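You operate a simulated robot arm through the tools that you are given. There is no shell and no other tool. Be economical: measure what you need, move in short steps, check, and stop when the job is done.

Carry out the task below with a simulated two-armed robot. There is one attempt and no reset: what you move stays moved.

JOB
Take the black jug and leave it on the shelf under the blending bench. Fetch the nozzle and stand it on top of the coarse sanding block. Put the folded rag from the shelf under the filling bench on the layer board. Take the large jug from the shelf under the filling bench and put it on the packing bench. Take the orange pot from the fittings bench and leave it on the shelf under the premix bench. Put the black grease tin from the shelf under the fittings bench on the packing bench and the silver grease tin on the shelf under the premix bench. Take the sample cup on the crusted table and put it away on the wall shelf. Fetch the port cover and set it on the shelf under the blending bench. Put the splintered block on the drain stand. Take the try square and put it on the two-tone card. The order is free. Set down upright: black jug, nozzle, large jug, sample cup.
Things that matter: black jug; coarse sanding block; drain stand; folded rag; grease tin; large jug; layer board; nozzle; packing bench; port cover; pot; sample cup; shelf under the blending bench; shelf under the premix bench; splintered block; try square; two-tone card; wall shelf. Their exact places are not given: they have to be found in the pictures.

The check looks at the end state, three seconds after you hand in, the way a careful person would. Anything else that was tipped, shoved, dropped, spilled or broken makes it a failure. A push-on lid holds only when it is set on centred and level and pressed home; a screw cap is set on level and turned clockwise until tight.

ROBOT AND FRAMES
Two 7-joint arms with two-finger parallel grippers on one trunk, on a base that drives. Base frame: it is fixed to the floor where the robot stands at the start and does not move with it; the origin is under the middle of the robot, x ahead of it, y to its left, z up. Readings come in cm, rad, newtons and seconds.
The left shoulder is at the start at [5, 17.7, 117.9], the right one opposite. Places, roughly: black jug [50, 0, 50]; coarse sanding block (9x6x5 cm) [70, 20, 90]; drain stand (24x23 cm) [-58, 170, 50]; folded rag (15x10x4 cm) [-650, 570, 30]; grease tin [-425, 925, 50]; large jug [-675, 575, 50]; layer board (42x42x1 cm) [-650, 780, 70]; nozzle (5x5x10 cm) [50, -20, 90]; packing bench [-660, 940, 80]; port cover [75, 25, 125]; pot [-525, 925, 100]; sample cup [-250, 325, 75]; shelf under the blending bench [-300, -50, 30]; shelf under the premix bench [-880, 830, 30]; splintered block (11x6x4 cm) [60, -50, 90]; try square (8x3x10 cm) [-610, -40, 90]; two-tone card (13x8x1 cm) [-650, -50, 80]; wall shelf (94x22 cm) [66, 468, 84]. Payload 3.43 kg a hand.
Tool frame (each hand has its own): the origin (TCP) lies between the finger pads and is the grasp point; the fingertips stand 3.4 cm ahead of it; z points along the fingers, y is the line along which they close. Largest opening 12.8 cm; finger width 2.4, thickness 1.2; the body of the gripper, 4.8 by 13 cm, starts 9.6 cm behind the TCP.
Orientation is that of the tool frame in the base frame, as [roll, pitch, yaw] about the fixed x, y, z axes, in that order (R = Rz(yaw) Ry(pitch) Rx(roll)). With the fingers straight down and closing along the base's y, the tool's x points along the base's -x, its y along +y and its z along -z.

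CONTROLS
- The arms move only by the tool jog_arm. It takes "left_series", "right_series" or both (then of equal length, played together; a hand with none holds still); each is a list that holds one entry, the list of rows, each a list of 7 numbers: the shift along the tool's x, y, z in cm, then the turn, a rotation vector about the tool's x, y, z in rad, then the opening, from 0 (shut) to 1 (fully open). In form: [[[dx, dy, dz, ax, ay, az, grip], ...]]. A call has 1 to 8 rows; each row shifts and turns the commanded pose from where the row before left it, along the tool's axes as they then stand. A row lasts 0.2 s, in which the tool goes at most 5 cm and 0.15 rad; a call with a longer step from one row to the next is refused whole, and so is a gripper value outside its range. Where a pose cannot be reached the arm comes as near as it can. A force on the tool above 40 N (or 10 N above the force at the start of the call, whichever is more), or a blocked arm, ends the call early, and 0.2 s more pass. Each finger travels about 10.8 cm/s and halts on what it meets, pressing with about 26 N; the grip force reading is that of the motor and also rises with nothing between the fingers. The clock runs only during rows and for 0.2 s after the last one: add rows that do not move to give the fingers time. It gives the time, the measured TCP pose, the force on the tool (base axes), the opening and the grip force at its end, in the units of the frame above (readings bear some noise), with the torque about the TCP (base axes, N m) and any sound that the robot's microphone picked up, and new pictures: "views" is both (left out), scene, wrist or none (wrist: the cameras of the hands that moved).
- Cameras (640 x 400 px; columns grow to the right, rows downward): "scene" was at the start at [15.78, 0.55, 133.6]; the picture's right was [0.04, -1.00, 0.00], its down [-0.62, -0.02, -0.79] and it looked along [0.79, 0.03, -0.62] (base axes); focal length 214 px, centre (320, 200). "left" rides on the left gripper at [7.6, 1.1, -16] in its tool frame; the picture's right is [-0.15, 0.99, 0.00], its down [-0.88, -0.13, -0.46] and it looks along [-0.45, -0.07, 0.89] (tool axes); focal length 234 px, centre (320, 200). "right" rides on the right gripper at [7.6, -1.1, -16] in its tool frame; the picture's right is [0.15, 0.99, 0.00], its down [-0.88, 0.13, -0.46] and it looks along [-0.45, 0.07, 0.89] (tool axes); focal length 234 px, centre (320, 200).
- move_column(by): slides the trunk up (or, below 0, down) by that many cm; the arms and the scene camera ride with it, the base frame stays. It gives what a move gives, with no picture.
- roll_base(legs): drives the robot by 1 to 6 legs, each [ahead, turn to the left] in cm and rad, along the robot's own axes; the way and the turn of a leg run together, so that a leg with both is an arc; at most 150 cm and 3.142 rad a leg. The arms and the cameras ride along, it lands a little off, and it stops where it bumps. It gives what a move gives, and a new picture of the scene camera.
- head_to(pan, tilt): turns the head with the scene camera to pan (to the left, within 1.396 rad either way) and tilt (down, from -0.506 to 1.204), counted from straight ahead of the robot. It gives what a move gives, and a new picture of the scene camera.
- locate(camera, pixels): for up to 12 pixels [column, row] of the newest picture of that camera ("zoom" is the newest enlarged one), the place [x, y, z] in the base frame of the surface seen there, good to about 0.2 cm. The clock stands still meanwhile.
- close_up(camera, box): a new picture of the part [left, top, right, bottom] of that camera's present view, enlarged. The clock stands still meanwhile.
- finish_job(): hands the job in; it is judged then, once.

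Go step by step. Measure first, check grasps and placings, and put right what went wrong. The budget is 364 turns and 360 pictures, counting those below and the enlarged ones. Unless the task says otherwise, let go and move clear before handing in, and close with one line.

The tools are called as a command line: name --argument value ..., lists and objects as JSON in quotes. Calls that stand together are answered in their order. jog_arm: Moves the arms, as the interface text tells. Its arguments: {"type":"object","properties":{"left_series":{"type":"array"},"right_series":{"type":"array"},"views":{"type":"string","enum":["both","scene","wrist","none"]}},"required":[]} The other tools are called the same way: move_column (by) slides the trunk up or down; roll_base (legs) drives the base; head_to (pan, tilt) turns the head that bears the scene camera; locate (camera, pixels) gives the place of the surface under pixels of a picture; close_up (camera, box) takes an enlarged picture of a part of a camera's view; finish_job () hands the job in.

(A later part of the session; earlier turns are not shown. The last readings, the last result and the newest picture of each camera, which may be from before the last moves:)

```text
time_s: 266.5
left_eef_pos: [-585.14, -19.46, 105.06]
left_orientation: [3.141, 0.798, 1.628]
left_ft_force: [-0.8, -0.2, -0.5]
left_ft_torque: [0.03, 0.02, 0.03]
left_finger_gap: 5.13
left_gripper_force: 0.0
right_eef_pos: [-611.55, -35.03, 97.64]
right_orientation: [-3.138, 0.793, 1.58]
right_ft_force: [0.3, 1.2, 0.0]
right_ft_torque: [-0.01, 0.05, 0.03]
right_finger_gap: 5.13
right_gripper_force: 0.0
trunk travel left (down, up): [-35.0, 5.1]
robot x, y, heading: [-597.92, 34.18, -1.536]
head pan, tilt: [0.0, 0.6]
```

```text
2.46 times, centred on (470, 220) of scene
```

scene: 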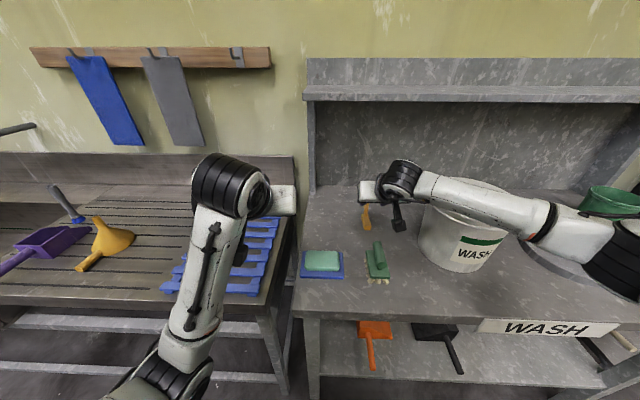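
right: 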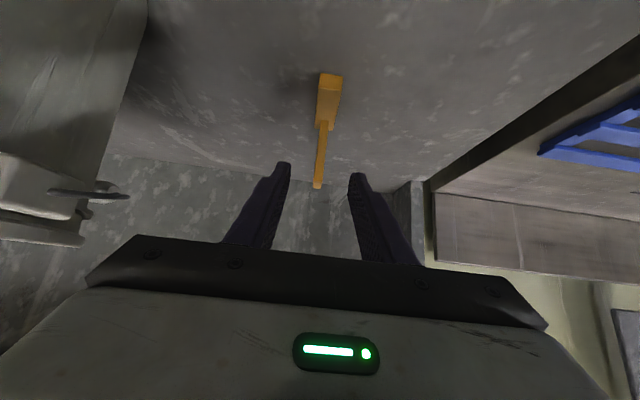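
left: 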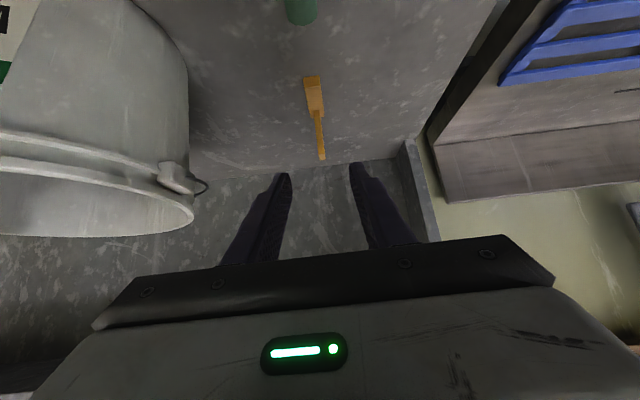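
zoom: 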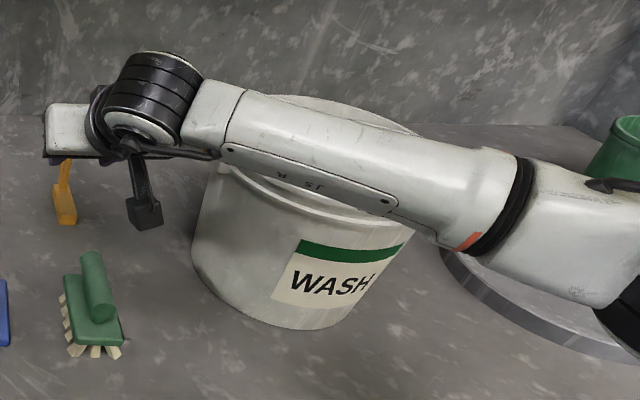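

The margin is about 2.5 cm, enough to go on. I'll advance the last 10 cm and close.

jog_arm --right_series '[[[0, 0, 3.5, 0, 0, 0, 0.4], [0, 0, 3.5, 0, 0, 0, 0.4], [0, 0, 3, 0, 0, 0, 0.4], [0, 0, 0, 0, 0, 0, 0.4], [0, 0, 0, 0, 0, 0, 0.1], [0, 0, 0, 0, 0, 0, 0], [0, 0, 0, 0, 0, 0, 0], [0, 0, 0, 0, 0, 0, 0]]]'

```text
time_s: 268.3
left_eef_pos: [-585.18, -19.44, 105.23]
left_orientation: [3.141, 0.799, 1.627]
left_ft_force: [-0.2, -0.5, 0.7]
left_ft_torque: [0.03, 0.03, -0.01]
left_finger_gap: 5.12
left_gripper_force: 0.1
right_eef_pos: [-611.35, -42.34, 90.53]
right_orientation: [-3.137, 0.792, 1.58]
right_ft_force: [0.3, -0.3, -0.1]
right_ft_torque: [-0.01, 0.02, -0.03]
right_finger_gap: 0.91
right_gripper_force: 26.2
trunk travel left (down, up): [-35.0, 5.1]
robot x, y, heading: [-597.81, 33.92, -1.54]
head pan, tilt: [0.0, 0.6]
```

scene: 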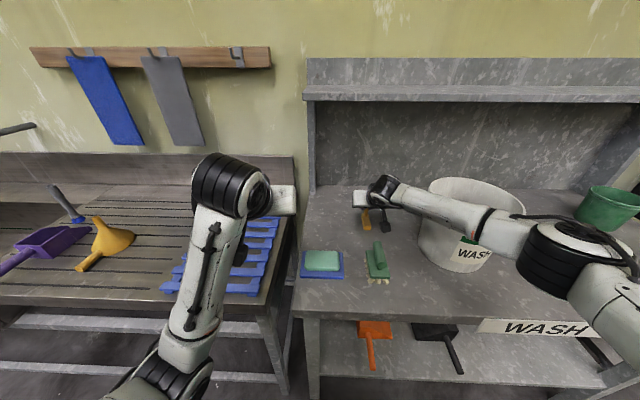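
right: 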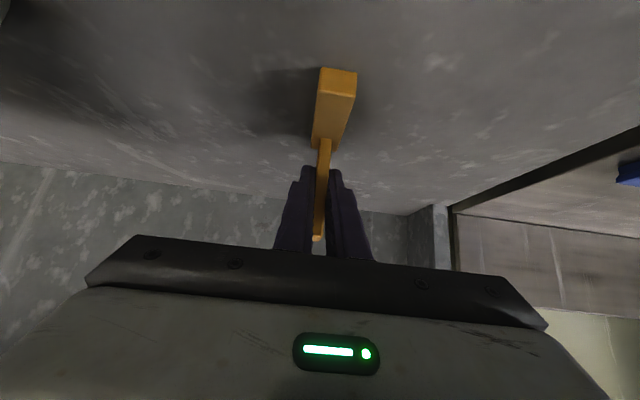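

The square is gripped again. I'll lift it, withdraw, and shift the robot about 43 cm toward -x.

jog_arm --right_series '[[[-0.7, 0, -0.7, 0, 0, 0, 0], [-2.1, 0, -2.1, 0, 0, 0, 0], [-2.1, 0, -2.1, 0, 0, 0, 0], [0, 0, -4.5, 0, 0, 0, 0], [0, 0, -4.5, 0, 0, 0, 0], [0, 0, -4.5, 0, 0, 0, 0], [0, 0, -4.5, 0, 0, 0, 0]]]' --views "wrist"

roll_base --legs '[[-23, 0], [0, 1.05], [-48, 0], [0, -1.08], [15, 0]]'

```text
time_s: 269.9
left_eef_pos: [-585.18, -19.31, 105.35]
left_orientation: [-3.141, 0.798, 1.627]
left_ft_force: [1.0, 1.2, 0.0]
left_ft_torque: [-0.03, 0.0, 0.04]
left_finger_gap: 5.11
left_gripper_force: 0.1
right_eef_pos: [-611.48, -29.48, 110.64]
right_orientation: [-3.139, 0.794, 1.579]
right_ft_force: [0.5, 1.0, -0.7]
right_ft_torque: [-0.01, 0.01, 0.01]
right_finger_gap: 0.94
right_gripper_force: 26.5
trunk travel left (down, up): [-35.0, 5.1]
robot x, y, heading: [-597.9, 34.23, -1.533]
head pan, tilt: [0.0, 0.6]
```

right: 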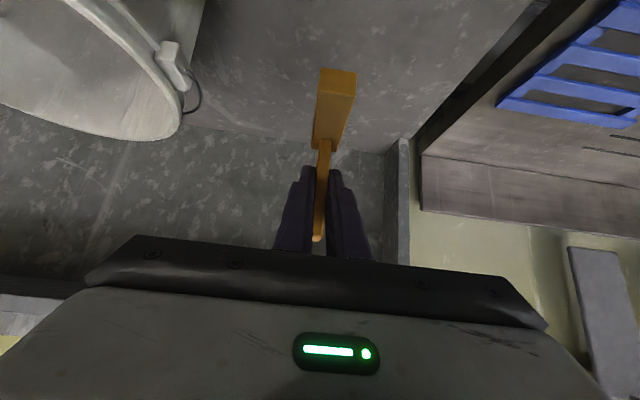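

```text
time_s: 280.4
left_eef_pos: [-630.48, 11.99, 105.07]
left_orientation: [-3.142, 0.798, 1.608]
left_ft_force: [-0.1, 0.4, -0.2]
left_ft_torque: [-0.02, -0.04, 0.01]
left_finger_gap: 5.14
left_gripper_force: 0.0
right_eef_pos: [-656.87, 2.64, 110.55]
right_orientation: [-3.137, 0.79, 1.558]
right_ft_force: [0.2, -0.3, -1.1]
right_ft_torque: [-0.01, -0.01, 0.03]
right_finger_gap: 0.92
right_gripper_force: 25.9
trunk travel left (down, up): [-35.0, 5.1]
robot x, y, heading: [-641.8, 65.95, -1.559]
head pan, tilt: [0.0, 0.6]
```

scene: 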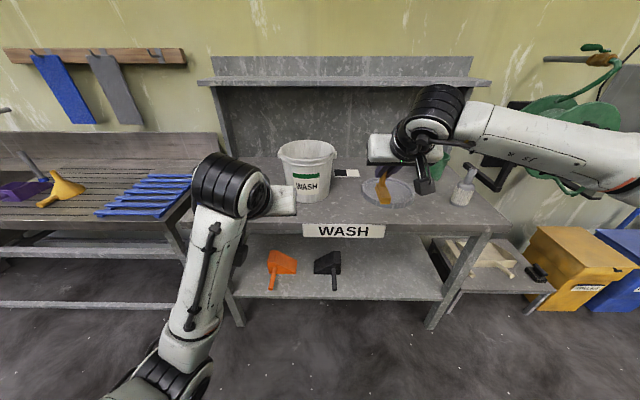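

The square is still held. I'll lift the left hand clear of the bucket, then drive in.

jog_arm --left_series '[[[-3.5, 0, -3.4, 0, 0, 0, 0.4], [-3.5, 0, -3.4, 0, 0, 0, 0.4], [-3.5, 0, -3.4, 0, 0, 0, 0.4], [-3.5, 0, -3.4, 0, 0, 0, 0.4]]]' --views "none"

roll_base --legs '[[37, 0]]'

jog_arm --right_series '[[[0.9, 0.55, 4.4, 0, 0, 0, 0], [0.9, 0.55, 4.4, 0, 0, 0, 0], [0.9, 0.55, 4.4, 0, 0, 0, 0], [0.9, 0.55, 4.4, 0, 0, 0, 0], [0, 0, 0, 0, 0, 0, 0]]]'

```text
time_s: 281.1
left_eef_pos: [-626.86, 11.12, 100.83]
left_orientation: [3.048, 0.568, 1.604]
left_ft_force: [0.4, 0.4, -0.4]
left_ft_torque: [0.0, 0.03, -0.01]
left_finger_gap: 5.1
left_gripper_force: 0.0
left hand out of reach, approached as far as the arm can: row 2, 3
right_eef_pos: [-656.89, 2.77, 110.53]
right_orientation: [-3.138, 0.791, 1.558]
right_ft_force: [-0.7, 0.1, 0.1]
right_ft_torque: [-0.01, -0.03, 0.02]
right_finger_gap: 0.94
right_gripper_force: 26.6
trunk travel left (down, up): [-35.0, 5.1]
robot x, y, heading: [-641.89, 66.02, -1.555]
head pan, tilt: [0.0, 0.6]
stopped in row 3 (left hand): the arm was blocked; the commanded pose is now the measured one
```

```text
time_s: 283.4
left_eef_pos: [-626.78, -25.94, 100.9]
left_orientation: [3.049, 0.571, 1.598]
left_ft_force: [0.5, -0.1, 0.3]
left_ft_torque: [0.02, 0.0, -0.03]
left_finger_gap: 5.12
left_gripper_force: 0.1
right_eef_pos: [-656.9, -33.98, 110.56]
right_orientation: [-3.14, 0.793, 1.551]
right_ft_force: [-0.1, -0.4, -0.6]
right_ft_torque: [-0.02, -0.04, 0.03]
right_finger_gap: 0.96
right_gripper_force: 25.7
trunk travel left (down, up): [-35.0, 5.1]
robot x, y, heading: [-641.32, 28.99, -1.566]
head pan, tilt: [0.0, 0.6]
```

scene: 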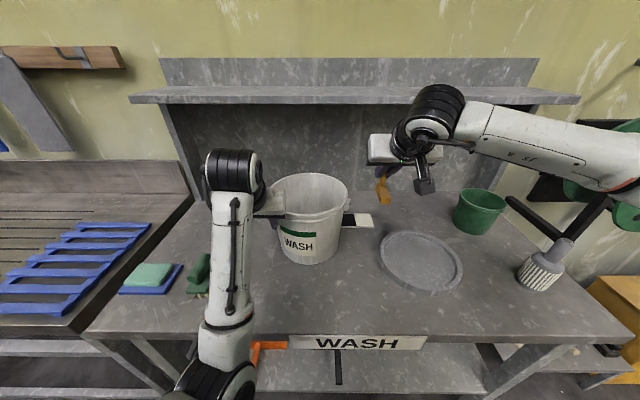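

```text
time_s: 284.6
left_eef_pos: [-626.73, -25.77, 100.89]
left_orientation: [3.047, 0.571, 1.596]
left_ft_force: [0.5, -0.1, -0.1]
left_ft_torque: [0.02, -0.01, -0.02]
left_finger_gap: 5.1
left_gripper_force: 0.2
right_eef_pos: [-655.02, -44.13, 95.4]
right_orientation: [-3.137, 0.792, 1.552]
right_ft_force: [-0.3, -0.9, -0.9]
right_ft_torque: [-0.03, -0.01, 0.01]
right_finger_gap: 0.95
right_gripper_force: 26.2
trunk travel left (down, up): [-35.0, 5.1]
robot x, y, heading: [-641.3, 29.27, -1.561]
head pan, tilt: [0.0, 0.6]
```

scene: 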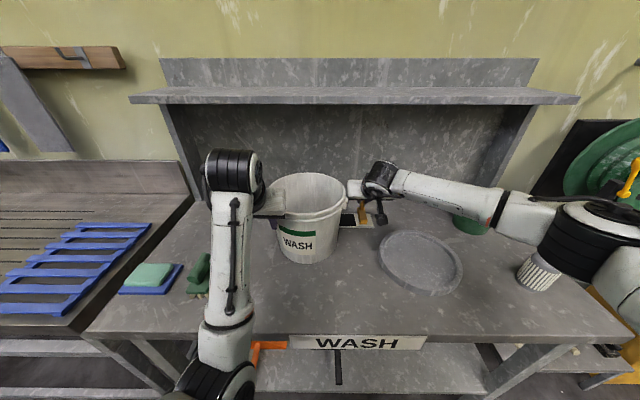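
right: 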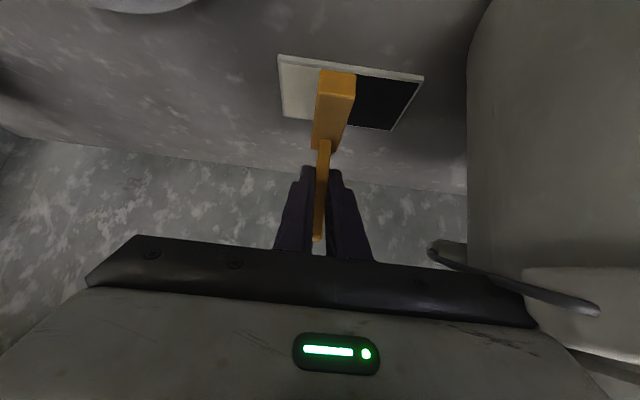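

The left hand failed to rise and rode in at z≈101 right beside the bucket. I'll check whether the bucket was touched.

close_up --camera "scene" --box '[190, 140, 420, 290]'

close_up --camera "left" --box '[0, 0, 640, 400]'

locate --camera "scene" --pixels '[[305, 258], [285, 250], [335, 245], [345, 190], [300, 240], [310, 215], [269, 203], [280, 200]]'

```text
2.67 times, centred on (305, 215) of scene
```

zoom: 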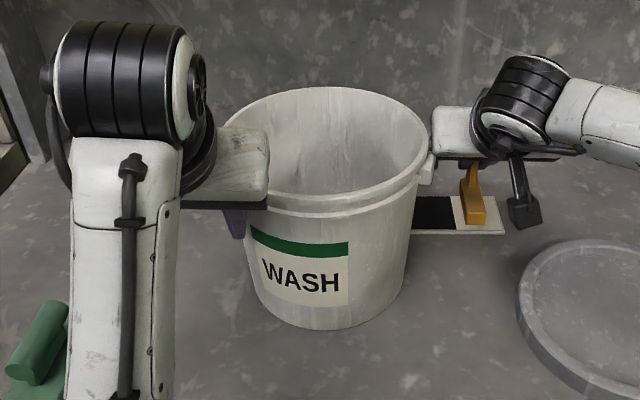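

```text
1.00 times, centred on (320, 200) of left
```

zoom: 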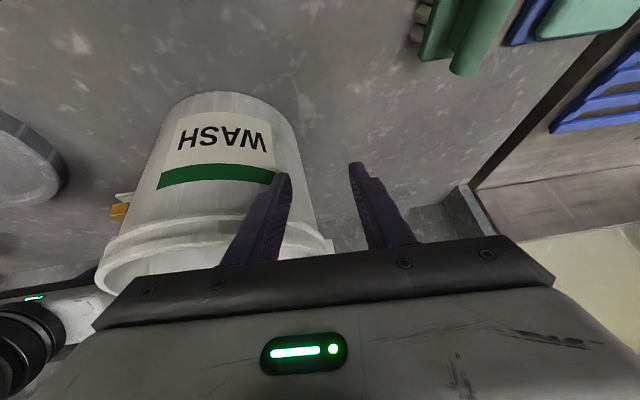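

```text
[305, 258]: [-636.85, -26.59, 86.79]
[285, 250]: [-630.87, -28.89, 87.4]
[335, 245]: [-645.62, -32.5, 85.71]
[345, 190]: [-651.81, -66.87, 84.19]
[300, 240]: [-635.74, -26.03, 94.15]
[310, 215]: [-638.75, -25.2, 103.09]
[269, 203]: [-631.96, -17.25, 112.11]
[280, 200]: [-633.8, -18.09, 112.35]
```

The bucket front has moved about 6 cm toward the wall (from y≈-20 to -26), so I pushed it and must put it back afterwards. First I'll set the square down, re-measuring the card.

locate --camera "right" --pixels '[[280, 58], [420, 78], [286, 114], [391, 127], [372, 100], [300, 85], [335, 80]]'

```text
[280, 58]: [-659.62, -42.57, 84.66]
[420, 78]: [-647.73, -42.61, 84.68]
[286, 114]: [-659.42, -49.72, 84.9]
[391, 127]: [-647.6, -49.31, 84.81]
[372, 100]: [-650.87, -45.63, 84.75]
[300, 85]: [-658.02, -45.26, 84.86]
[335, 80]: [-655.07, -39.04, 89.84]
```

The card hasn't moved (centre (-653.6,-46.1)). I'll set the square down on it.

jog_arm --right_series '[[[0.2, 1.3, 2.2, 0, 0, 0, 0], [0.15, 0, 2.0, 0, 0, 0, 0], [0.3, 0, 0.9, 0, 0, 0, 0], [0, 0, 0, 0, 0, 0, 0]]]' --views "wrist"

```text
time_s: 285.6
left_eef_pos: [-626.74, -25.89, 100.82]
left_orientation: [3.047, 0.572, 1.595]
left_ft_force: [-0.2, 0.6, -0.3]
left_ft_torque: [0.01, 0.0, -0.02]
left_finger_gap: 5.12
left_gripper_force: 0.0
right_eef_pos: [-653.7, -47.2, 91.52]
right_orientation: [-3.139, 0.791, 1.552]
right_ft_force: [-0.5, 0.0, -0.3]
right_ft_torque: [-0.01, 0.04, -0.03]
right_finger_gap: 0.94
right_gripper_force: 25.9
trunk travel left (down, up): [-35.0, 5.1]
robot x, y, heading: [-641.23, 29.67, -1.563]
head pan, tilt: [0.0, 0.6]
```

right: 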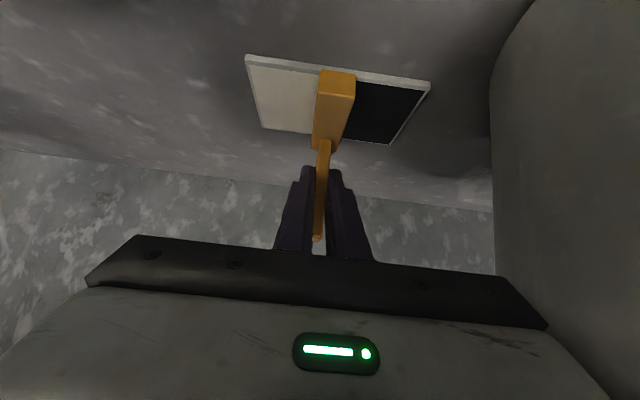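

It's about 0.3 cm above the card. I'll lower it and release.

jog_arm --right_series '[[[0.22, 0, 0.2, 0, 0, 0, 0], [0.14, 0, 0.14, 0, 0, 0, 0], [0, 0, 0, 0, 0, 0, 0], [0, 0, 0, 0, 0, 0, 0.2], [0, 0, 0, 0, 0, 0, 0.4], [0, 0, -3, 0, 0, 0, 0.4], [0, 0, -4.5, 0, 0, 0, 0.4], [0, 0, -4.5, 0, 0, 0, 0.4]]]'

```text
time_s: 287.4
left_eef_pos: [-626.74, -25.76, 100.93]
left_orientation: [3.048, 0.57, 1.597]
left_ft_force: [-0.2, -0.3, 0.1]
left_ft_torque: [0.02, -0.02, 0.02]
left_finger_gap: 5.1
left_gripper_force: 0.0
right_eef_pos: [-653.72, -38.52, 99.74]
right_orientation: [-3.138, 0.793, 1.551]
right_ft_force: [-0.5, -0.4, 0.4]
right_ft_torque: [-0.01, -0.01, 0.02]
right_finger_gap: 5.12
right_gripper_force: 0.0
trunk travel left (down, up): [-35.0, 5.1]
robot x, y, heading: [-641.41, 29.11, -1.56]
head pan, tilt: [0.0, 0.6]
```

scene: 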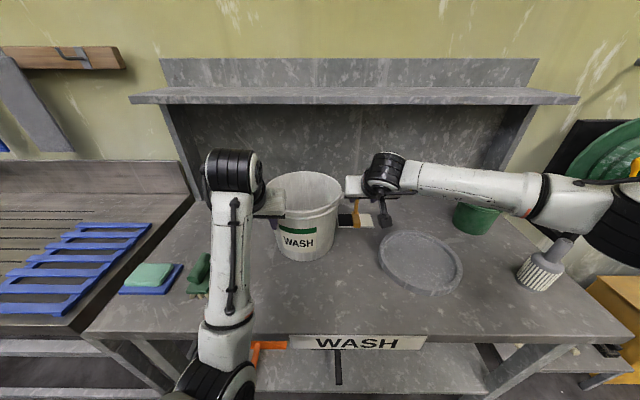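
right: 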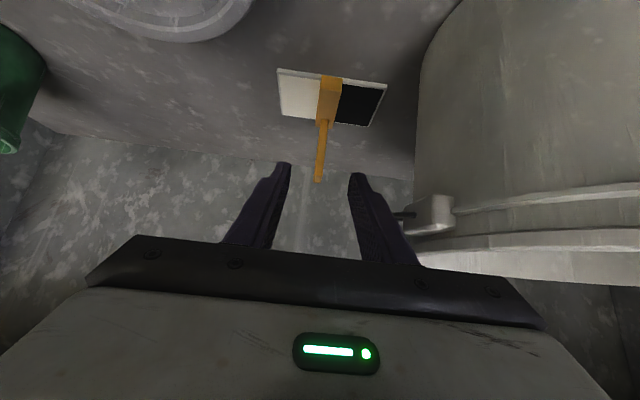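

The square stands on the card. Now I'll withdraw both hands from the bucket: the right one back and up, then the base back, so I can measure the bucket and put it back.

jog_arm --right_series '[[[0, 0, -4.5, 0, 0, 0, 0.4], [0, 0, -4.5, 0, 0, 0, 0.4], [-2, 0, -2, 0, 0, 0, 0.4], [-2, 0, -2, 0, 0, 0, 0.4]]]' --views "none"

roll_base --legs '[[-25, 0]]'

close_up --camera "scene" --box '[200, 130, 420, 270]'

```text
time_s: 288.4
left_eef_pos: [-626.83, -25.85, 100.81]
left_orientation: [3.048, 0.569, 1.596]
left_ft_force: [0.0, 0.9, -0.2]
left_ft_torque: [-0.01, -0.02, 0.0]
left_finger_gap: 5.12
left_gripper_force: 0.1
right_eef_pos: [-653.27, -32.23, 111.48]
right_orientation: [-3.137, 0.793, 1.552]
right_ft_force: [0.3, -0.5, -0.4]
right_ft_torque: [-0.01, 0.04, 0.0]
right_finger_gap: 5.14
right_gripper_force: 0.1
trunk travel left (down, up): [-35.0, 5.1]
robot x, y, heading: [-641.11, 29.29, -1.566]
head pan, tilt: [0.0, 0.6]
```

```text
time_s: 290.3
left_eef_pos: [-627.02, -0.72, 100.94]
left_orientation: [3.048, 0.571, 1.596]
left_ft_force: [-0.4, 0.1, 0.3]
left_ft_torque: [-0.02, 0.03, -0.02]
left_finger_gap: 5.12
left_gripper_force: 0.0
right_eef_pos: [-653.62, -7.17, 111.42]
right_orientation: [-3.138, 0.794, 1.548]
right_ft_force: [-0.4, -0.6, 0.3]
right_ft_torque: [-0.02, 0.01, -0.02]
right_finger_gap: 5.13
right_gripper_force: 0.1
trunk travel left (down, up): [-35.0, 5.1]
robot x, y, heading: [-641.12, 54.76, -1.574]
head pan, tilt: [0.0, 0.6]
```

scene: 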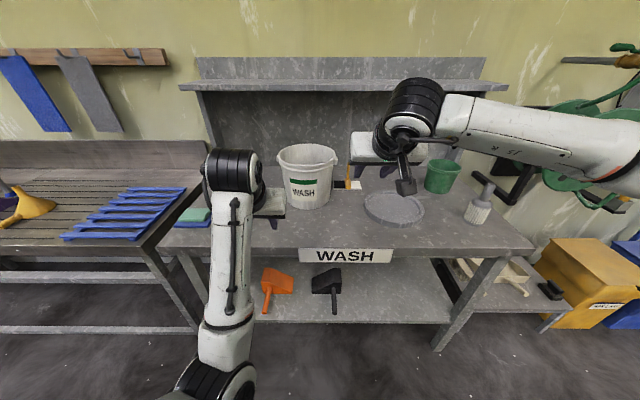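

```text
2.86 times, centred on (310, 200) of scene
```

zoom: 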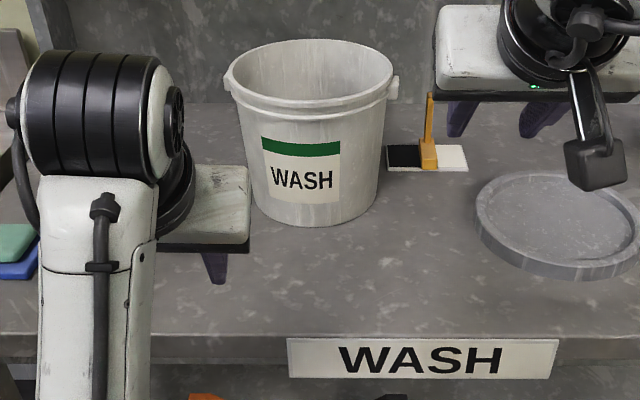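

I'll locate the bucket's label centre, its bottom edge and rim in the current view to compute the shift.

locate --camera "zoom" --pixels '[[302, 172], [302, 190], [308, 222], [310, 107], [230, 85], [395, 88], [264, 165], [340, 170], [262, 205], [372, 205], [250, 195], [302, 135]]'

```text
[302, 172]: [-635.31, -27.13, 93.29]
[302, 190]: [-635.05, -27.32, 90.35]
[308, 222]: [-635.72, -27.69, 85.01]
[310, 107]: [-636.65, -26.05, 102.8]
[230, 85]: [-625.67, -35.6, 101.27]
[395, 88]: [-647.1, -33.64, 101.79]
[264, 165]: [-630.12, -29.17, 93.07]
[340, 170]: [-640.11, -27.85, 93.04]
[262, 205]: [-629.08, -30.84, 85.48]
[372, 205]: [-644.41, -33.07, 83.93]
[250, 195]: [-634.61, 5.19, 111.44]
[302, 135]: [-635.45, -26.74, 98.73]
```

The bucket's front is now at y≈-27.1, against an original ≈-19.7, with x about 1 cm off. I'll use the left hand, fingers closed and vertical, inside the bucket to draw it back about 7.4 cm. First I'll make the left hand vertical and raise it.

jog_arm --left_series '[[[0, 0, 0, 0, 0.143, 0, 0.2], [0, 0, 0, 0, 0.143, 0, 0], [0, 0, 0, 0, 0.143, 0, 0], [0, 0, 0, 0, 0.142, 0, 0], [0, 0, -3, 0.047, 0, 0, 0], [0, 0, -3, 0.047, 0, 0, 0], [0, 0, -3, 0, 0, 0, 0], [0, 0, 0, 0, 0, 0, 0]]]' --views "none"

move_column --by 5

```text
time_s: 290.8
left_eef_pos: [-623.39, 1.94, 86.54]
left_orientation: [2.987, 0.119, 1.635]
left_ft_force: [0.3, -0.5, 0.5]
left_ft_torque: [0.0, 0.01, -0.01]
left_finger_gap: 0.0
left_gripper_force: 26.2
left hand out of reach, approached as far as the arm can: row 1, 2
right_eef_pos: [-653.57, -7.12, 111.4]
right_orientation: [-3.137, 0.792, 1.548]
right_ft_force: [-0.3, -0.1, 0.3]
right_ft_torque: [0.0, 0.01, 0.02]
right_finger_gap: 5.13
right_gripper_force: 0.0
trunk travel left (down, up): [-35.0, 5.1]
robot x, y, heading: [-641.39, 54.91, -1.565]
head pan, tilt: [0.0, 0.6]
stopped in row 2 (left hand): the arm was blocked; the commanded pose is now the measured one
```

```text
time_s: 291.8
left_eef_pos: [-623.44, 1.92, 91.54]
left_orientation: [2.99, 0.12, 1.638]
left_ft_force: [-0.8, 0.3, 0.2]
left_ft_torque: [-0.02, 0.03, -0.01]
left_finger_gap: 0.0
left_gripper_force: 25.9
right_eef_pos: [-653.6, -7.04, 116.48]
right_orientation: [-3.139, 0.79, 1.548]
right_ft_force: [-0.5, 0.5, -1.4]
right_ft_torque: [0.03, -0.01, 0.03]
right_finger_gap: 5.12
right_gripper_force: 0.1
trunk travel left (down, up): [-40.0, 0.1]
robot x, y, heading: [-641.41, 54.24, -1.57]
head pan, tilt: [0.0, 0.6]
```

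The left arm snapped to a nearly vertical pose at a joint limit. I'll test raising from here, watching for reach.

jog_arm --left_series '[[[0, 0, -3, 0, 0, 0, 0], [0, 0, -3, 0, 0, 0, 0], [0, 0, -3, 0, 0.05, 0, 0], [0, 0, -3, 0, 0.05, 0, 0], [0, 0, -3, 0.05, 0, 0, 0], [0, 0, -3, 0.05, 0, 0, 0]]]' --views "scene"

```text
time_s: 292.5
left_eef_pos: [-620.64, 5.4, 85.42]
left_orientation: [2.924, -0.11, 1.674]
left_ft_force: [0.7, 1.2, 0.7]
left_ft_torque: [-0.01, -0.02, 0.03]
left_finger_gap: 0.0
left_gripper_force: 26.2
left hand out of reach, approached as far as the arm can: row 1, 2, 3
right_eef_pos: [-653.63, -7.17, 116.37]
right_orientation: [-3.136, 0.792, 1.548]
right_ft_force: [-0.2, 0.3, -0.2]
right_ft_torque: [0.0, 0.01, 0.03]
right_finger_gap: 5.14
right_gripper_force: 0.0
trunk travel left (down, up): [-40.0, 0.1]
robot x, y, heading: [-641.44, 54.5, -1.567]
head pan, tilt: [0.0, 0.6]
stopped in row 3 (left hand): the arm was blocked; the commanded pose is now the measured one
```

scene: 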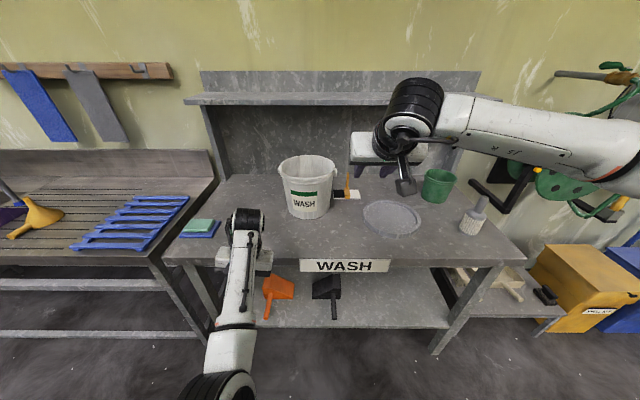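

The left arm's elbow posture limits it here, so I'll use the right hand for the bucket. First I'll return the left hand to its earlier tilted pose, moving it further left so it clears the bucket.

jog_arm --left_series '[[[0, 2, 0, -0.03, -0.15, 0, 0.2], [0, 2, -1, -0.03, -0.15, 0, 0.2], [0, 2, -2, -0.03, -0.15, 0, 0.2], [0, 2, -2, -0.03, -0.15, 0, 0.2], [-1, 2, -3, 0, -0.15, 0, 0.2], [-1, 2, -3, 0, -0.15, 0, 0.2], [-2, 2, -3, 0, 0, 0, 0.2], [-2, 2, -3, 0, 0, 0, 0.2]]]' --views "scene"

```text
refused: row 1 steps farther than a row can; nothing moved
```

jog_arm --left_series '[[[0, 2, 0, 0, -0.15, 0, 0.2], [0, 2, -1, 0, -0.15, 0, 0.2], [0, 2, -2, 0, -0.15, 0, 0.2], [0, 2, -2, 0, -0.15, 0, 0.2], [-1, 2, -3, 0, -0.15, 0, 0.2], [-1, 2, -3, 0, -0.15, 0, 0.2], [-2, 2, -3, 0.05, 0, 0.05, 0.2], [-2, 2, -3, 0.05, 0, 0.05, 0.2]]]' --views "scene"

```text
time_s: 293.7
left_eef_pos: [-613.77, 2.93, 100.95]
left_orientation: [2.9, 0.717, 1.518]
left_ft_force: [-0.6, -0.1, -0.4]
left_ft_torque: [-0.03, 0.02, 0.02]
left_finger_gap: 2.54
left_gripper_force: 0.0
right_eef_pos: [-653.52, -7.22, 116.43]
right_orientation: [-3.138, 0.793, 1.548]
right_ft_force: [0.5, -0.3, -0.7]
right_ft_torque: [0.04, -0.01, -0.03]
right_finger_gap: 5.15
right_gripper_force: 0.0
trunk travel left (down, up): [-40.0, 0.1]
robot x, y, heading: [-641.89, 54.28, -1.567]
head pan, tilt: [0.0, 0.6]
stopped in row 5 (left hand): the arm was blocked; the commanded pose is now the measured one
```

scene: 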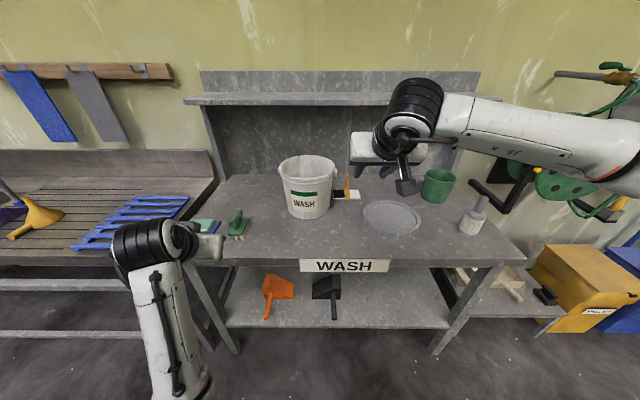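

The left hand is now clear of the bucket's line. I'll turn the right hand vertical and shift it over the bucket's x.

jog_arm --right_series '[[[0, 2, 0, 0, 0.132, 0, 0], [0, 2, 0, 0, 0.132, 0, 0], [0, 2.2, 0, 0, 0.132, 0, 0], [0, 2.2, 0, 0, 0.132, 0, 0], [0, 2.2, 0, 0, 0.132, 0, 0], [0, 2.2, 0, 0, 0.132, 0, 0], [0, 2.2, 0, 0, 0, 0, 0], [0, 2.2, 0, 0, 0, 0, 0]]]' --views "none"

```text
time_s: 295.7
left_eef_pos: [-613.89, 2.85, 100.92]
left_orientation: [2.898, 0.721, 1.517]
left_ft_force: [-0.3, 0.4, 0.1]
left_ft_torque: [-0.05, 0.0, 0.03]
left_finger_gap: 2.56
left_gripper_force: 0.1
right_eef_pos: [-642.2, -4.78, 115.19]
right_orientation: [3.13, -0.007, 1.494]
right_ft_force: [-0.7, 0.0, 0.3]
right_ft_torque: [-0.03, -0.02, 0.04]
right_finger_gap: 0.0
right_gripper_force: 25.8
right hand out of reach, approached as far as the arm can: row 6, 7, 8
trunk travel left (down, up): [-40.0, 0.1]
robot x, y, heading: [-641.71, 54.58, -1.568]
head pan, tilt: [0.0, 0.6]
stopped in row 8 (right hand): the arm was blocked; the commanded pose is now the measured one
```

I'll pull the hand in 9 cm (toward the robot), then go the remaining 6 cm sideways.

jog_arm --right_series '[[[4.5, 0, 0, 0, 0, 0, 0], [4.5, 0, 0, 0, 0, 0, 0], [0, 3, 0, 0, 0, 0.04, 0], [0, 3, 0, 0, 0, 0.04, 0], [0, 0, 0, 0, 0, 0, 0]]]' --views "none"

```text
time_s: 296.9
left_eef_pos: [-613.81, 2.78, 100.87]
left_orientation: [2.899, 0.718, 1.517]
left_ft_force: [0.1, -0.8, 0.2]
left_ft_torque: [-0.04, -0.03, -0.01]
left_finger_gap: 2.55
left_gripper_force: 0.1
right_eef_pos: [-635.07, 3.78, 115.13]
right_orientation: [3.134, -0.006, 1.421]
right_ft_force: [-0.7, -0.3, -1.0]
right_ft_torque: [0.01, -0.03, 0.0]
right_finger_gap: 0.0
right_gripper_force: 26.3
trunk travel left (down, up): [-40.0, 0.1]
robot x, y, heading: [-641.56, 54.46, -1.569]
head pan, tilt: [0.0, 0.6]
```

I'll drive forward 32 cm, which brings the right hand over the bucket's mouth.

roll_base --legs '[[32, 0]]'

close_up --camera "right" --box '[0, 0, 640, 400]'

```text
time_s: 299.0
left_eef_pos: [-613.7, -28.68, 100.92]
left_orientation: [2.898, 0.717, 1.518]
left_ft_force: [0.1, -0.4, -0.1]
left_ft_torque: [0.0, 0.04, -0.02]
left_finger_gap: 2.56
left_gripper_force: 0.0
right_eef_pos: [-634.96, -27.83, 115.04]
right_orientation: [3.133, -0.005, 1.419]
right_ft_force: [0.4, 0.7, -0.4]
right_ft_torque: [0.02, 0.03, -0.01]
right_finger_gap: 0.0
right_gripper_force: 25.9
trunk travel left (down, up): [-40.0, 0.1]
robot x, y, heading: [-641.52, 23.08, -1.569]
head pan, tilt: [0.0, 0.6]
```

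scene: 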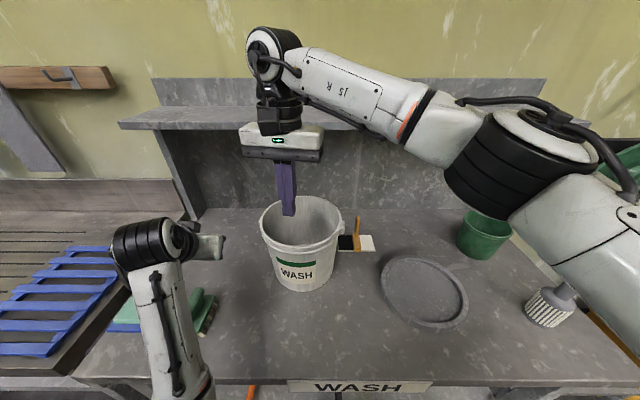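

```text
1.00 times, centred on (320, 200) of right
```

zoom: 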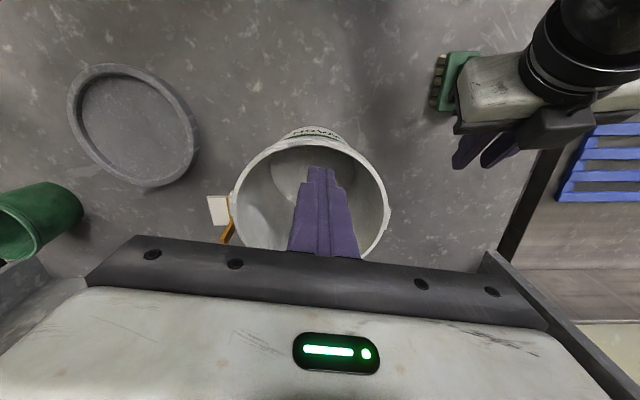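

The right camera gives a clear top view. I'll locate the rim to get the bucket's present centre.

locate --camera "right" --pixels '[[236, 195], [385, 205], [300, 146], [330, 144], [260, 160], [365, 165], [245, 240], [375, 245], [280, 200], [217, 210], [130, 185], [445, 75]]'

```text
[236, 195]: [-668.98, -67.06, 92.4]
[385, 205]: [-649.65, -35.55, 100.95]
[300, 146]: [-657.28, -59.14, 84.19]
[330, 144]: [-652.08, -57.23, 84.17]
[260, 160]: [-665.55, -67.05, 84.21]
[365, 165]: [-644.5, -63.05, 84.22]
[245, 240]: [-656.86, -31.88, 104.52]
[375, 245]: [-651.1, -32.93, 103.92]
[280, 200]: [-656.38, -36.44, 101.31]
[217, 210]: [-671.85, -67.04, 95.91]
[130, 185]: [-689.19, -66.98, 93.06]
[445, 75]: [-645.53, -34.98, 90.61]
```

Those came from the older right picture. I'll repeat on the newest zoom image.

locate --camera "zoom" --pixels '[[236, 195], [386, 205], [300, 141], [325, 141], [262, 158], [365, 165], [245, 235], [377, 240], [270, 200], [218, 208], [130, 185], [445, 75]]'

```text
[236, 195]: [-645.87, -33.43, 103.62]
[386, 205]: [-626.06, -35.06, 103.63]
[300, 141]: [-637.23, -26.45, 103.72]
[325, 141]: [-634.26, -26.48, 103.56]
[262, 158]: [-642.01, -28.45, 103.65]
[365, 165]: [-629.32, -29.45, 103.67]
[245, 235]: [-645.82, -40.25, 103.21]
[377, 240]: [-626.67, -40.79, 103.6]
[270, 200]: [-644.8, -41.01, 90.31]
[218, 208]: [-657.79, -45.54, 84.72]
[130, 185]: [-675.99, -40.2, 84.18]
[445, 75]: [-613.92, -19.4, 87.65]
```

The bucket's rim centre is now (-636.2,-36.7); originally it was about (-635.4,-29.3). I'll move inward 4.5 cm and go down into the bucket.

jog_arm --right_series '[[[-4.5, 0, 0, 0, 0, 0, 0], [0, 0, 4, 0, 0, 0, 0], [0, 0, 4, 0, 0, 0, 0], [0, 0, 4, 0, 0, 0, 0], [0, 0, 4, 0, 0, 0, 0], [0, 0, 3, 0, 0, 0, 0], [0, 0, 0, 0, 0, 0, 0]]]'

```text
time_s: 300.6
left_eef_pos: [-613.65, -28.64, 100.94]
left_orientation: [2.899, 0.721, 1.516]
left_ft_force: [0.1, -0.5, 0.1]
left_ft_torque: [0.01, -0.02, -0.06]
left_finger_gap: 2.56
left_gripper_force: 0.0
right_eef_pos: [-635.5, -31.96, 96.03]
right_orientation: [3.134, -0.007, 1.42]
right_ft_force: [-0.7, 0.4, -0.2]
right_ft_torque: [0.03, 0.0, 0.03]
right_finger_gap: 0.0
right_gripper_force: 26.1
trunk travel left (down, up): [-40.0, 0.1]
robot x, y, heading: [-641.68, 22.99, -1.567]
head pan, tilt: [0.0, 0.6]
```

scene: 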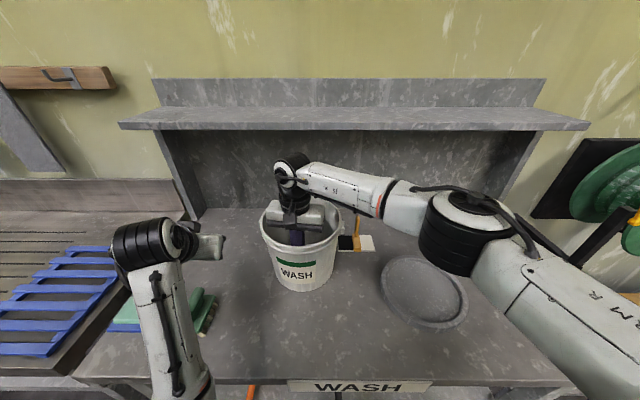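
right: 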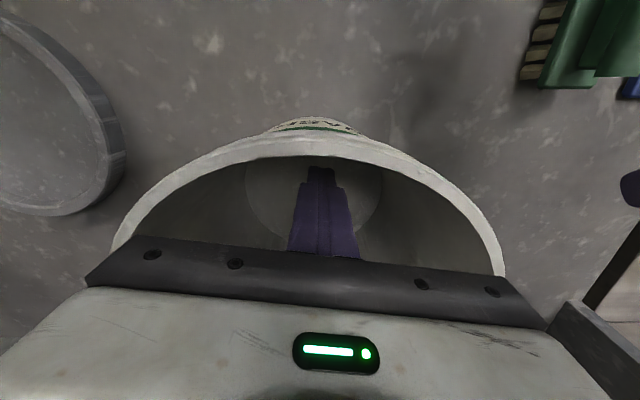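

The fingers are inside the bucket. I'll draw slowly toward the robot and then measure.

jog_arm --right_series '[[[1.3, 0, 0, 0, 0, 0, 0], [1.3, 0, 0, 0, 0, 0, 0], [1.3, 0, 0, 0, 0, 0, 0], [1.0, 0, 0, 0, 0, 0, 0], [1.0, 0, 0, 0, 0, 0, 0], [1.0, 0, 0, 0, 0, 0, 0], [1.0, 0, 0, 0, 0, 0, 0], [1.0, 0, 0, 0, 0, 0, 0]]]' --views "wrist"

```text
time_s: 302.4
left_eef_pos: [-613.67, -28.83, 100.99]
left_orientation: [2.899, 0.72, 1.518]
left_ft_force: [-0.2, 0.0, -0.7]
left_ft_torque: [0.01, -0.02, -0.03]
left_finger_gap: 2.55
left_gripper_force: 0.1
right_eef_pos: [-634.05, -23.33, 96.26]
right_orientation: [3.132, -0.005, 1.42]
right_ft_force: [0.1, -0.8, 1.1]
right_ft_torque: [-0.03, 0.0, 0.01]
right_finger_gap: 0.0
right_gripper_force: 26.0
trunk travel left (down, up): [-40.0, 0.1]
robot x, y, heading: [-641.51, 22.82, -1.57]
head pan, tilt: [0.0, 0.6]
```

right: 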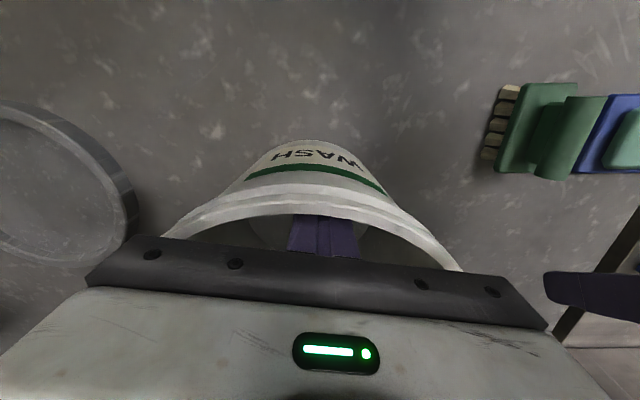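

Force is low. I'll locate the rim's front to see whether the bucket moved.

locate --camera "right" --pixels '[[310, 188], [265, 195], [230, 205], [370, 200], [410, 222], [190, 225], [440, 250], [310, 145]]'

```text
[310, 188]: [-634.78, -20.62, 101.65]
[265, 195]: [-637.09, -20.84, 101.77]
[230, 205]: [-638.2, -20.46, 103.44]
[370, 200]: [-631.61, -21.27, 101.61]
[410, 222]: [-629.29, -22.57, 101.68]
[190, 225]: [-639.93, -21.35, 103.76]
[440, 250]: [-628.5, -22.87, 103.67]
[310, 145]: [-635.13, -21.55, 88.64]
```

The bucket centre is now about (-635.2,-30.5), so about 1.2 cm remains. I'll pull that much more.

jog_arm --right_series '[[[0.6, -0.1, 0, 0, 0, 0, 0], [0.6, -0.1, 0, 0, 0, 0, 0], [0, 0, 0, 0, 0, 0, 0]]]' --views "wrist"

locate --camera "right" --pixels '[[310, 188], [230, 205], [190, 225], [440, 250], [310, 145], [250, 200], [400, 220]]'

```text
time_s: 303.2
left_eef_pos: [-613.7, -28.82, 100.85]
left_orientation: [2.9, 0.719, 1.517]
left_ft_force: [0.0, -0.3, -0.1]
left_ft_torque: [-0.02, 0.02, -0.01]
left_finger_gap: 2.57
left_gripper_force: 0.2
right_eef_pos: [-634.03, -22.08, 96.15]
right_orientation: [3.134, -0.007, 1.419]
right_ft_force: [-1.1, 0.4, 0.0]
right_ft_torque: [0.01, 0.01, 0.02]
right_finger_gap: 0.02
right_gripper_force: 26.0
trunk travel left (down, up): [-40.0, 0.1]
robot x, y, heading: [-641.43, 23.06, -1.569]
head pan, tilt: [0.0, 0.6]
```

right: 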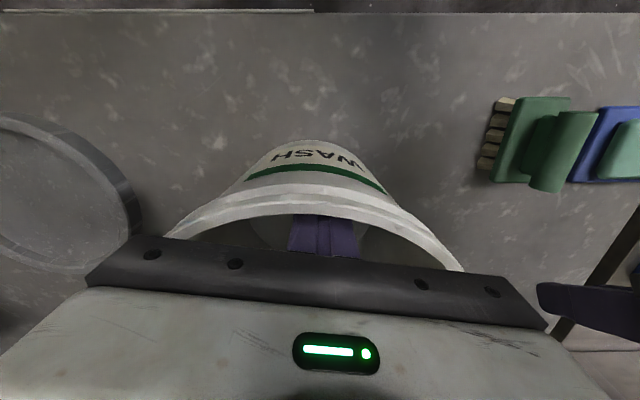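

```text
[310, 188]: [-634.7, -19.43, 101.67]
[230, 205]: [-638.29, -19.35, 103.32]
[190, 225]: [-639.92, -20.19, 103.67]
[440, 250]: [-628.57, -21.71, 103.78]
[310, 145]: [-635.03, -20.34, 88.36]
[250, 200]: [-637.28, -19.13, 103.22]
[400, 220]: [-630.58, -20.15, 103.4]
```

The bucket is back at about (-635.2,-29.3). I'll move the fingers away from the wall and lift out.

jog_arm --right_series '[[[-2.5, 0, 0, 0, 0, 0, 0], [0, 0, -4, 0, 0, 0, 0], [0, 0, -4, 0, 0, 0, 0], [0, 0, -4, 0, 0, 0, 0], [0, 0, -4, 0, 0, 0, 0], [0, 0, -3, 0, 0, 0, 0]]]' --views "none"

roll_base --legs '[[-35, 0]]'

close_up --camera "scene" --box '[200, 130, 440, 270]'

```text
time_s: 304.6
left_eef_pos: [-613.74, -28.69, 100.81]
left_orientation: [2.899, 0.718, 1.515]
left_ft_force: [-0.8, 0.0, 0.2]
left_ft_torque: [0.0, 0.01, -0.01]
left_finger_gap: 2.56
left_gripper_force: 0.0
right_eef_pos: [-634.65, -24.62, 115.1]
right_orientation: [3.133, -0.008, 1.419]
right_ft_force: [-0.2, -0.4, 0.3]
right_ft_torque: [0.01, 0.01, -0.01]
right_finger_gap: 0.01
right_gripper_force: 26.1
trunk travel left (down, up): [-40.0, 0.1]
robot x, y, heading: [-641.63, 22.75, -1.567]
head pan, tilt: [0.0, 0.6]
```

```text
time_s: 306.9
left_eef_pos: [-613.68, 5.6, 100.99]
left_orientation: [2.897, 0.718, 1.52]
left_ft_force: [-0.2, 1.5, 0.1]
left_ft_torque: [-0.02, 0.02, 0.03]
left_finger_gap: 2.54
left_gripper_force: 0.0
right_eef_pos: [-634.61, 9.7, 115.19]
right_orientation: [3.133, -0.002, 1.423]
right_ft_force: [0.3, 0.7, -0.1]
right_ft_torque: [-0.03, -0.02, -0.01]
right_finger_gap: 0.01
right_gripper_force: 26.2
trunk travel left (down, up): [-40.0, 0.1]
robot x, y, heading: [-641.59, 57.37, -1.559]
head pan, tilt: [0.0, 0.6]
```

scene: 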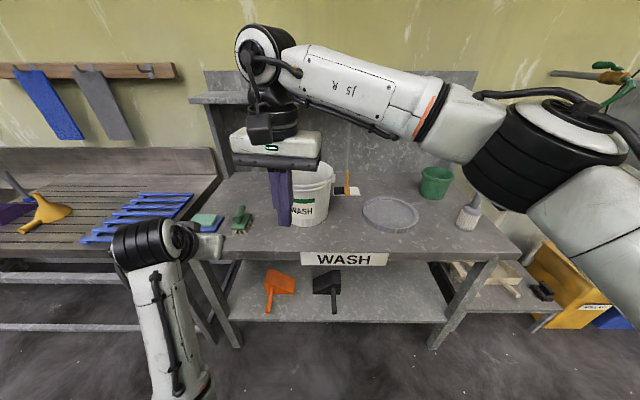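

```text
2.67 times, centred on (320, 200) of scene
```

zoom: 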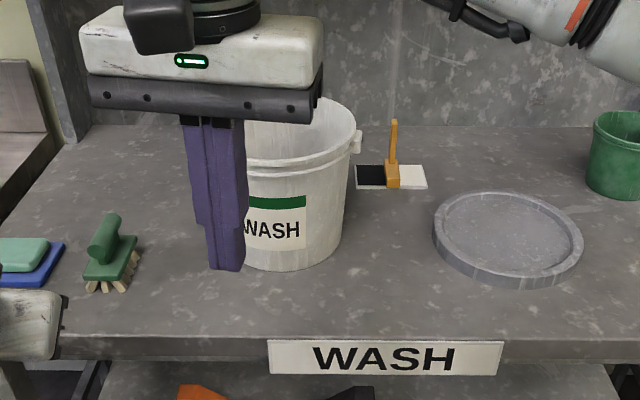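

The bucket and square look right. Next I'll turn toward the rest of the hall and survey.

roll_base --legs '[[0, -2.0]]'

head_to --pan -0.6 --tilt 0.25

```text
time_s: 312.0
left_eef_pos: [-699.99, 51.5, 101.0]
left_orientation: [2.899, 0.719, -0.449]
left_ft_force: [-0.2, -0.1, -0.1]
left_ft_torque: [0.01, 0.04, 0.01]
left_finger_gap: 2.58
left_gripper_force: 0.0
right_eef_pos: [-688.14, 69.39, 115.12]
right_orientation: [3.132, -0.005, -0.548]
right_ft_force: [-1.1, 0.6, 0.2]
right_ft_torque: [-0.03, -0.04, -0.02]
right_finger_gap: 0.0
right_gripper_force: 26.2
trunk travel left (down, up): [-40.0, 0.1]
robot x, y, heading: [-641.56, 57.19, 2.75]
head pan, tilt: [0.0, 0.6]
```

scene: 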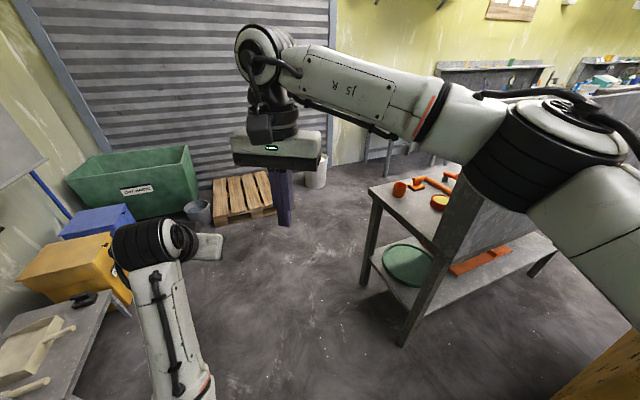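

```text
time_s: 313.0
left_eef_pos: [-699.92, 51.54, 100.88]
left_orientation: [2.9, 0.719, -0.451]
left_ft_force: [0.1, 1.3, 0.6]
left_ft_torque: [-0.02, -0.02, -0.01]
left_finger_gap: 2.58
left_gripper_force: 0.0
right_eef_pos: [-688.2, 69.45, 115.15]
right_orientation: [3.133, -0.007, -0.548]
right_ft_force: [0.1, -0.6, 0.4]
right_ft_torque: [-0.01, 0.01, -0.01]
right_finger_gap: 0.02
right_gripper_force: 26.0
trunk travel left (down, up): [-40.0, 0.1]
robot x, y, heading: [-641.77, 57.45, 2.747]
head pan, tilt: [-0.6, 0.25]
```

scene: 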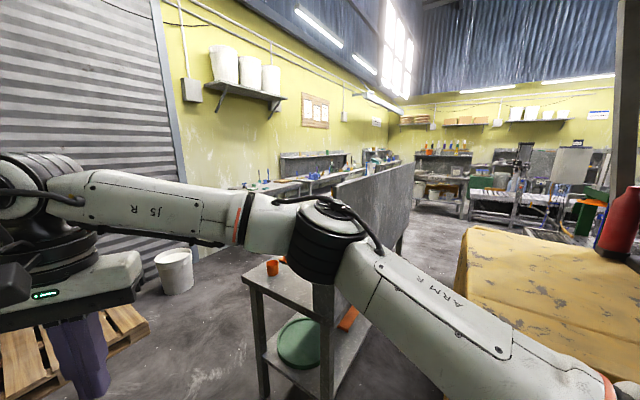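

A small bench with orange parts lies ahead, with the forklift on the right. I'll measure the gaps.

locate --camera "scene" --pixels '[[245, 280], [262, 385], [340, 265], [405, 245], [340, 180], [465, 230], [460, 280], [175, 285], [250, 190], [415, 215], [320, 190], [430, 165]]'

close_up --camera "scene" --box '[220, 90, 640, 290]'

```text
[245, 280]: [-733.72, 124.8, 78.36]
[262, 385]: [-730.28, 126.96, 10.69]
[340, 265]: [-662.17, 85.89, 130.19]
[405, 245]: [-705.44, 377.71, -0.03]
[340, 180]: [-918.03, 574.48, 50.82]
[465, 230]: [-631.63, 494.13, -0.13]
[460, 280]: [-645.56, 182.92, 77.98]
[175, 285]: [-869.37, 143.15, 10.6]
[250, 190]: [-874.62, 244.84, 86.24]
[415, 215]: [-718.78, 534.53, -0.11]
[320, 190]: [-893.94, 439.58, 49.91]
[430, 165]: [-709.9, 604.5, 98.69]
```

```text
1.52 times, centred on (430, 190) of scene
```

zoom: 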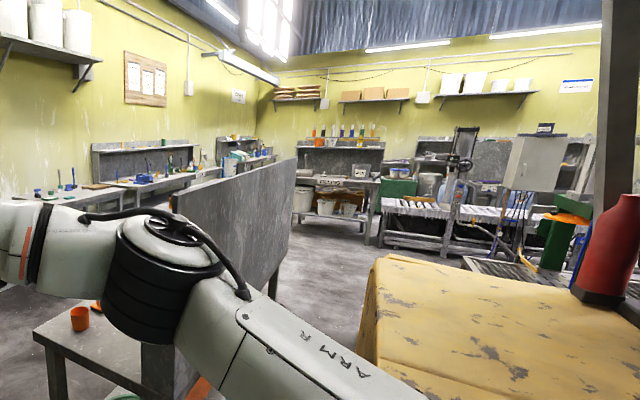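

The corridor to the left of the bench (x between -870 and -735) looks passable. I'll look at the pallet there.

head_to --pan 0.1 --tilt 0.45

locate --camera "scene" --pixels '[[285, 235], [250, 250], [335, 220], [340, 190], [240, 180], [200, 240], [390, 200], [400, 260], [180, 230], [500, 290], [440, 330]]'

```text
time_s: 314.0
left_eef_pos: [-699.92, 51.53, 100.95]
left_orientation: [2.899, 0.72, -0.451]
left_ft_force: [-0.5, 0.2, 0.1]
left_ft_torque: [0.0, 0.02, 0.0]
left_finger_gap: 2.56
left_gripper_force: 0.0
right_eef_pos: [-688.08, 69.34, 115.06]
right_orientation: [3.131, -0.006, -0.548]
right_ft_force: [0.0, 0.1, 0.0]
right_ft_torque: [0.03, 0.03, -0.02]
right_finger_gap: 0.01
right_gripper_force: 26.2
trunk travel left (down, up): [-40.0, 0.1]
robot x, y, heading: [-641.38, 57.24, 2.744]
head pan, tilt: [0.099, 0.45]
```

scene: 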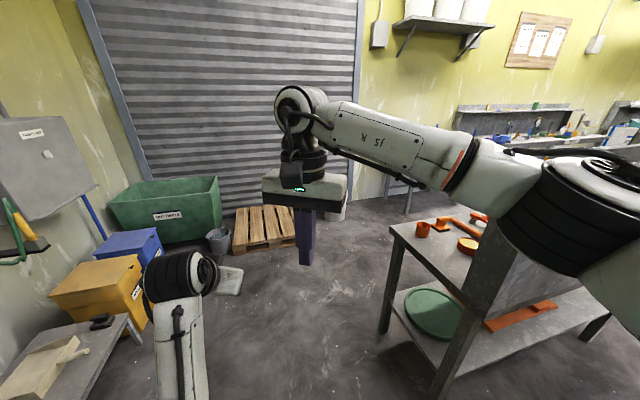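

```text
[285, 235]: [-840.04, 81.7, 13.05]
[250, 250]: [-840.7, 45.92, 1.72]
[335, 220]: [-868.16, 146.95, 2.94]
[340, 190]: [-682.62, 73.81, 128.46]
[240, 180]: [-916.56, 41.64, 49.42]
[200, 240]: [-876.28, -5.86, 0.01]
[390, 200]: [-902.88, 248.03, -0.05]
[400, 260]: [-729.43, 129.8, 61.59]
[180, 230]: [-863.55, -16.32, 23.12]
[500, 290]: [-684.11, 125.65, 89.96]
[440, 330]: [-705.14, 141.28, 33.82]
```

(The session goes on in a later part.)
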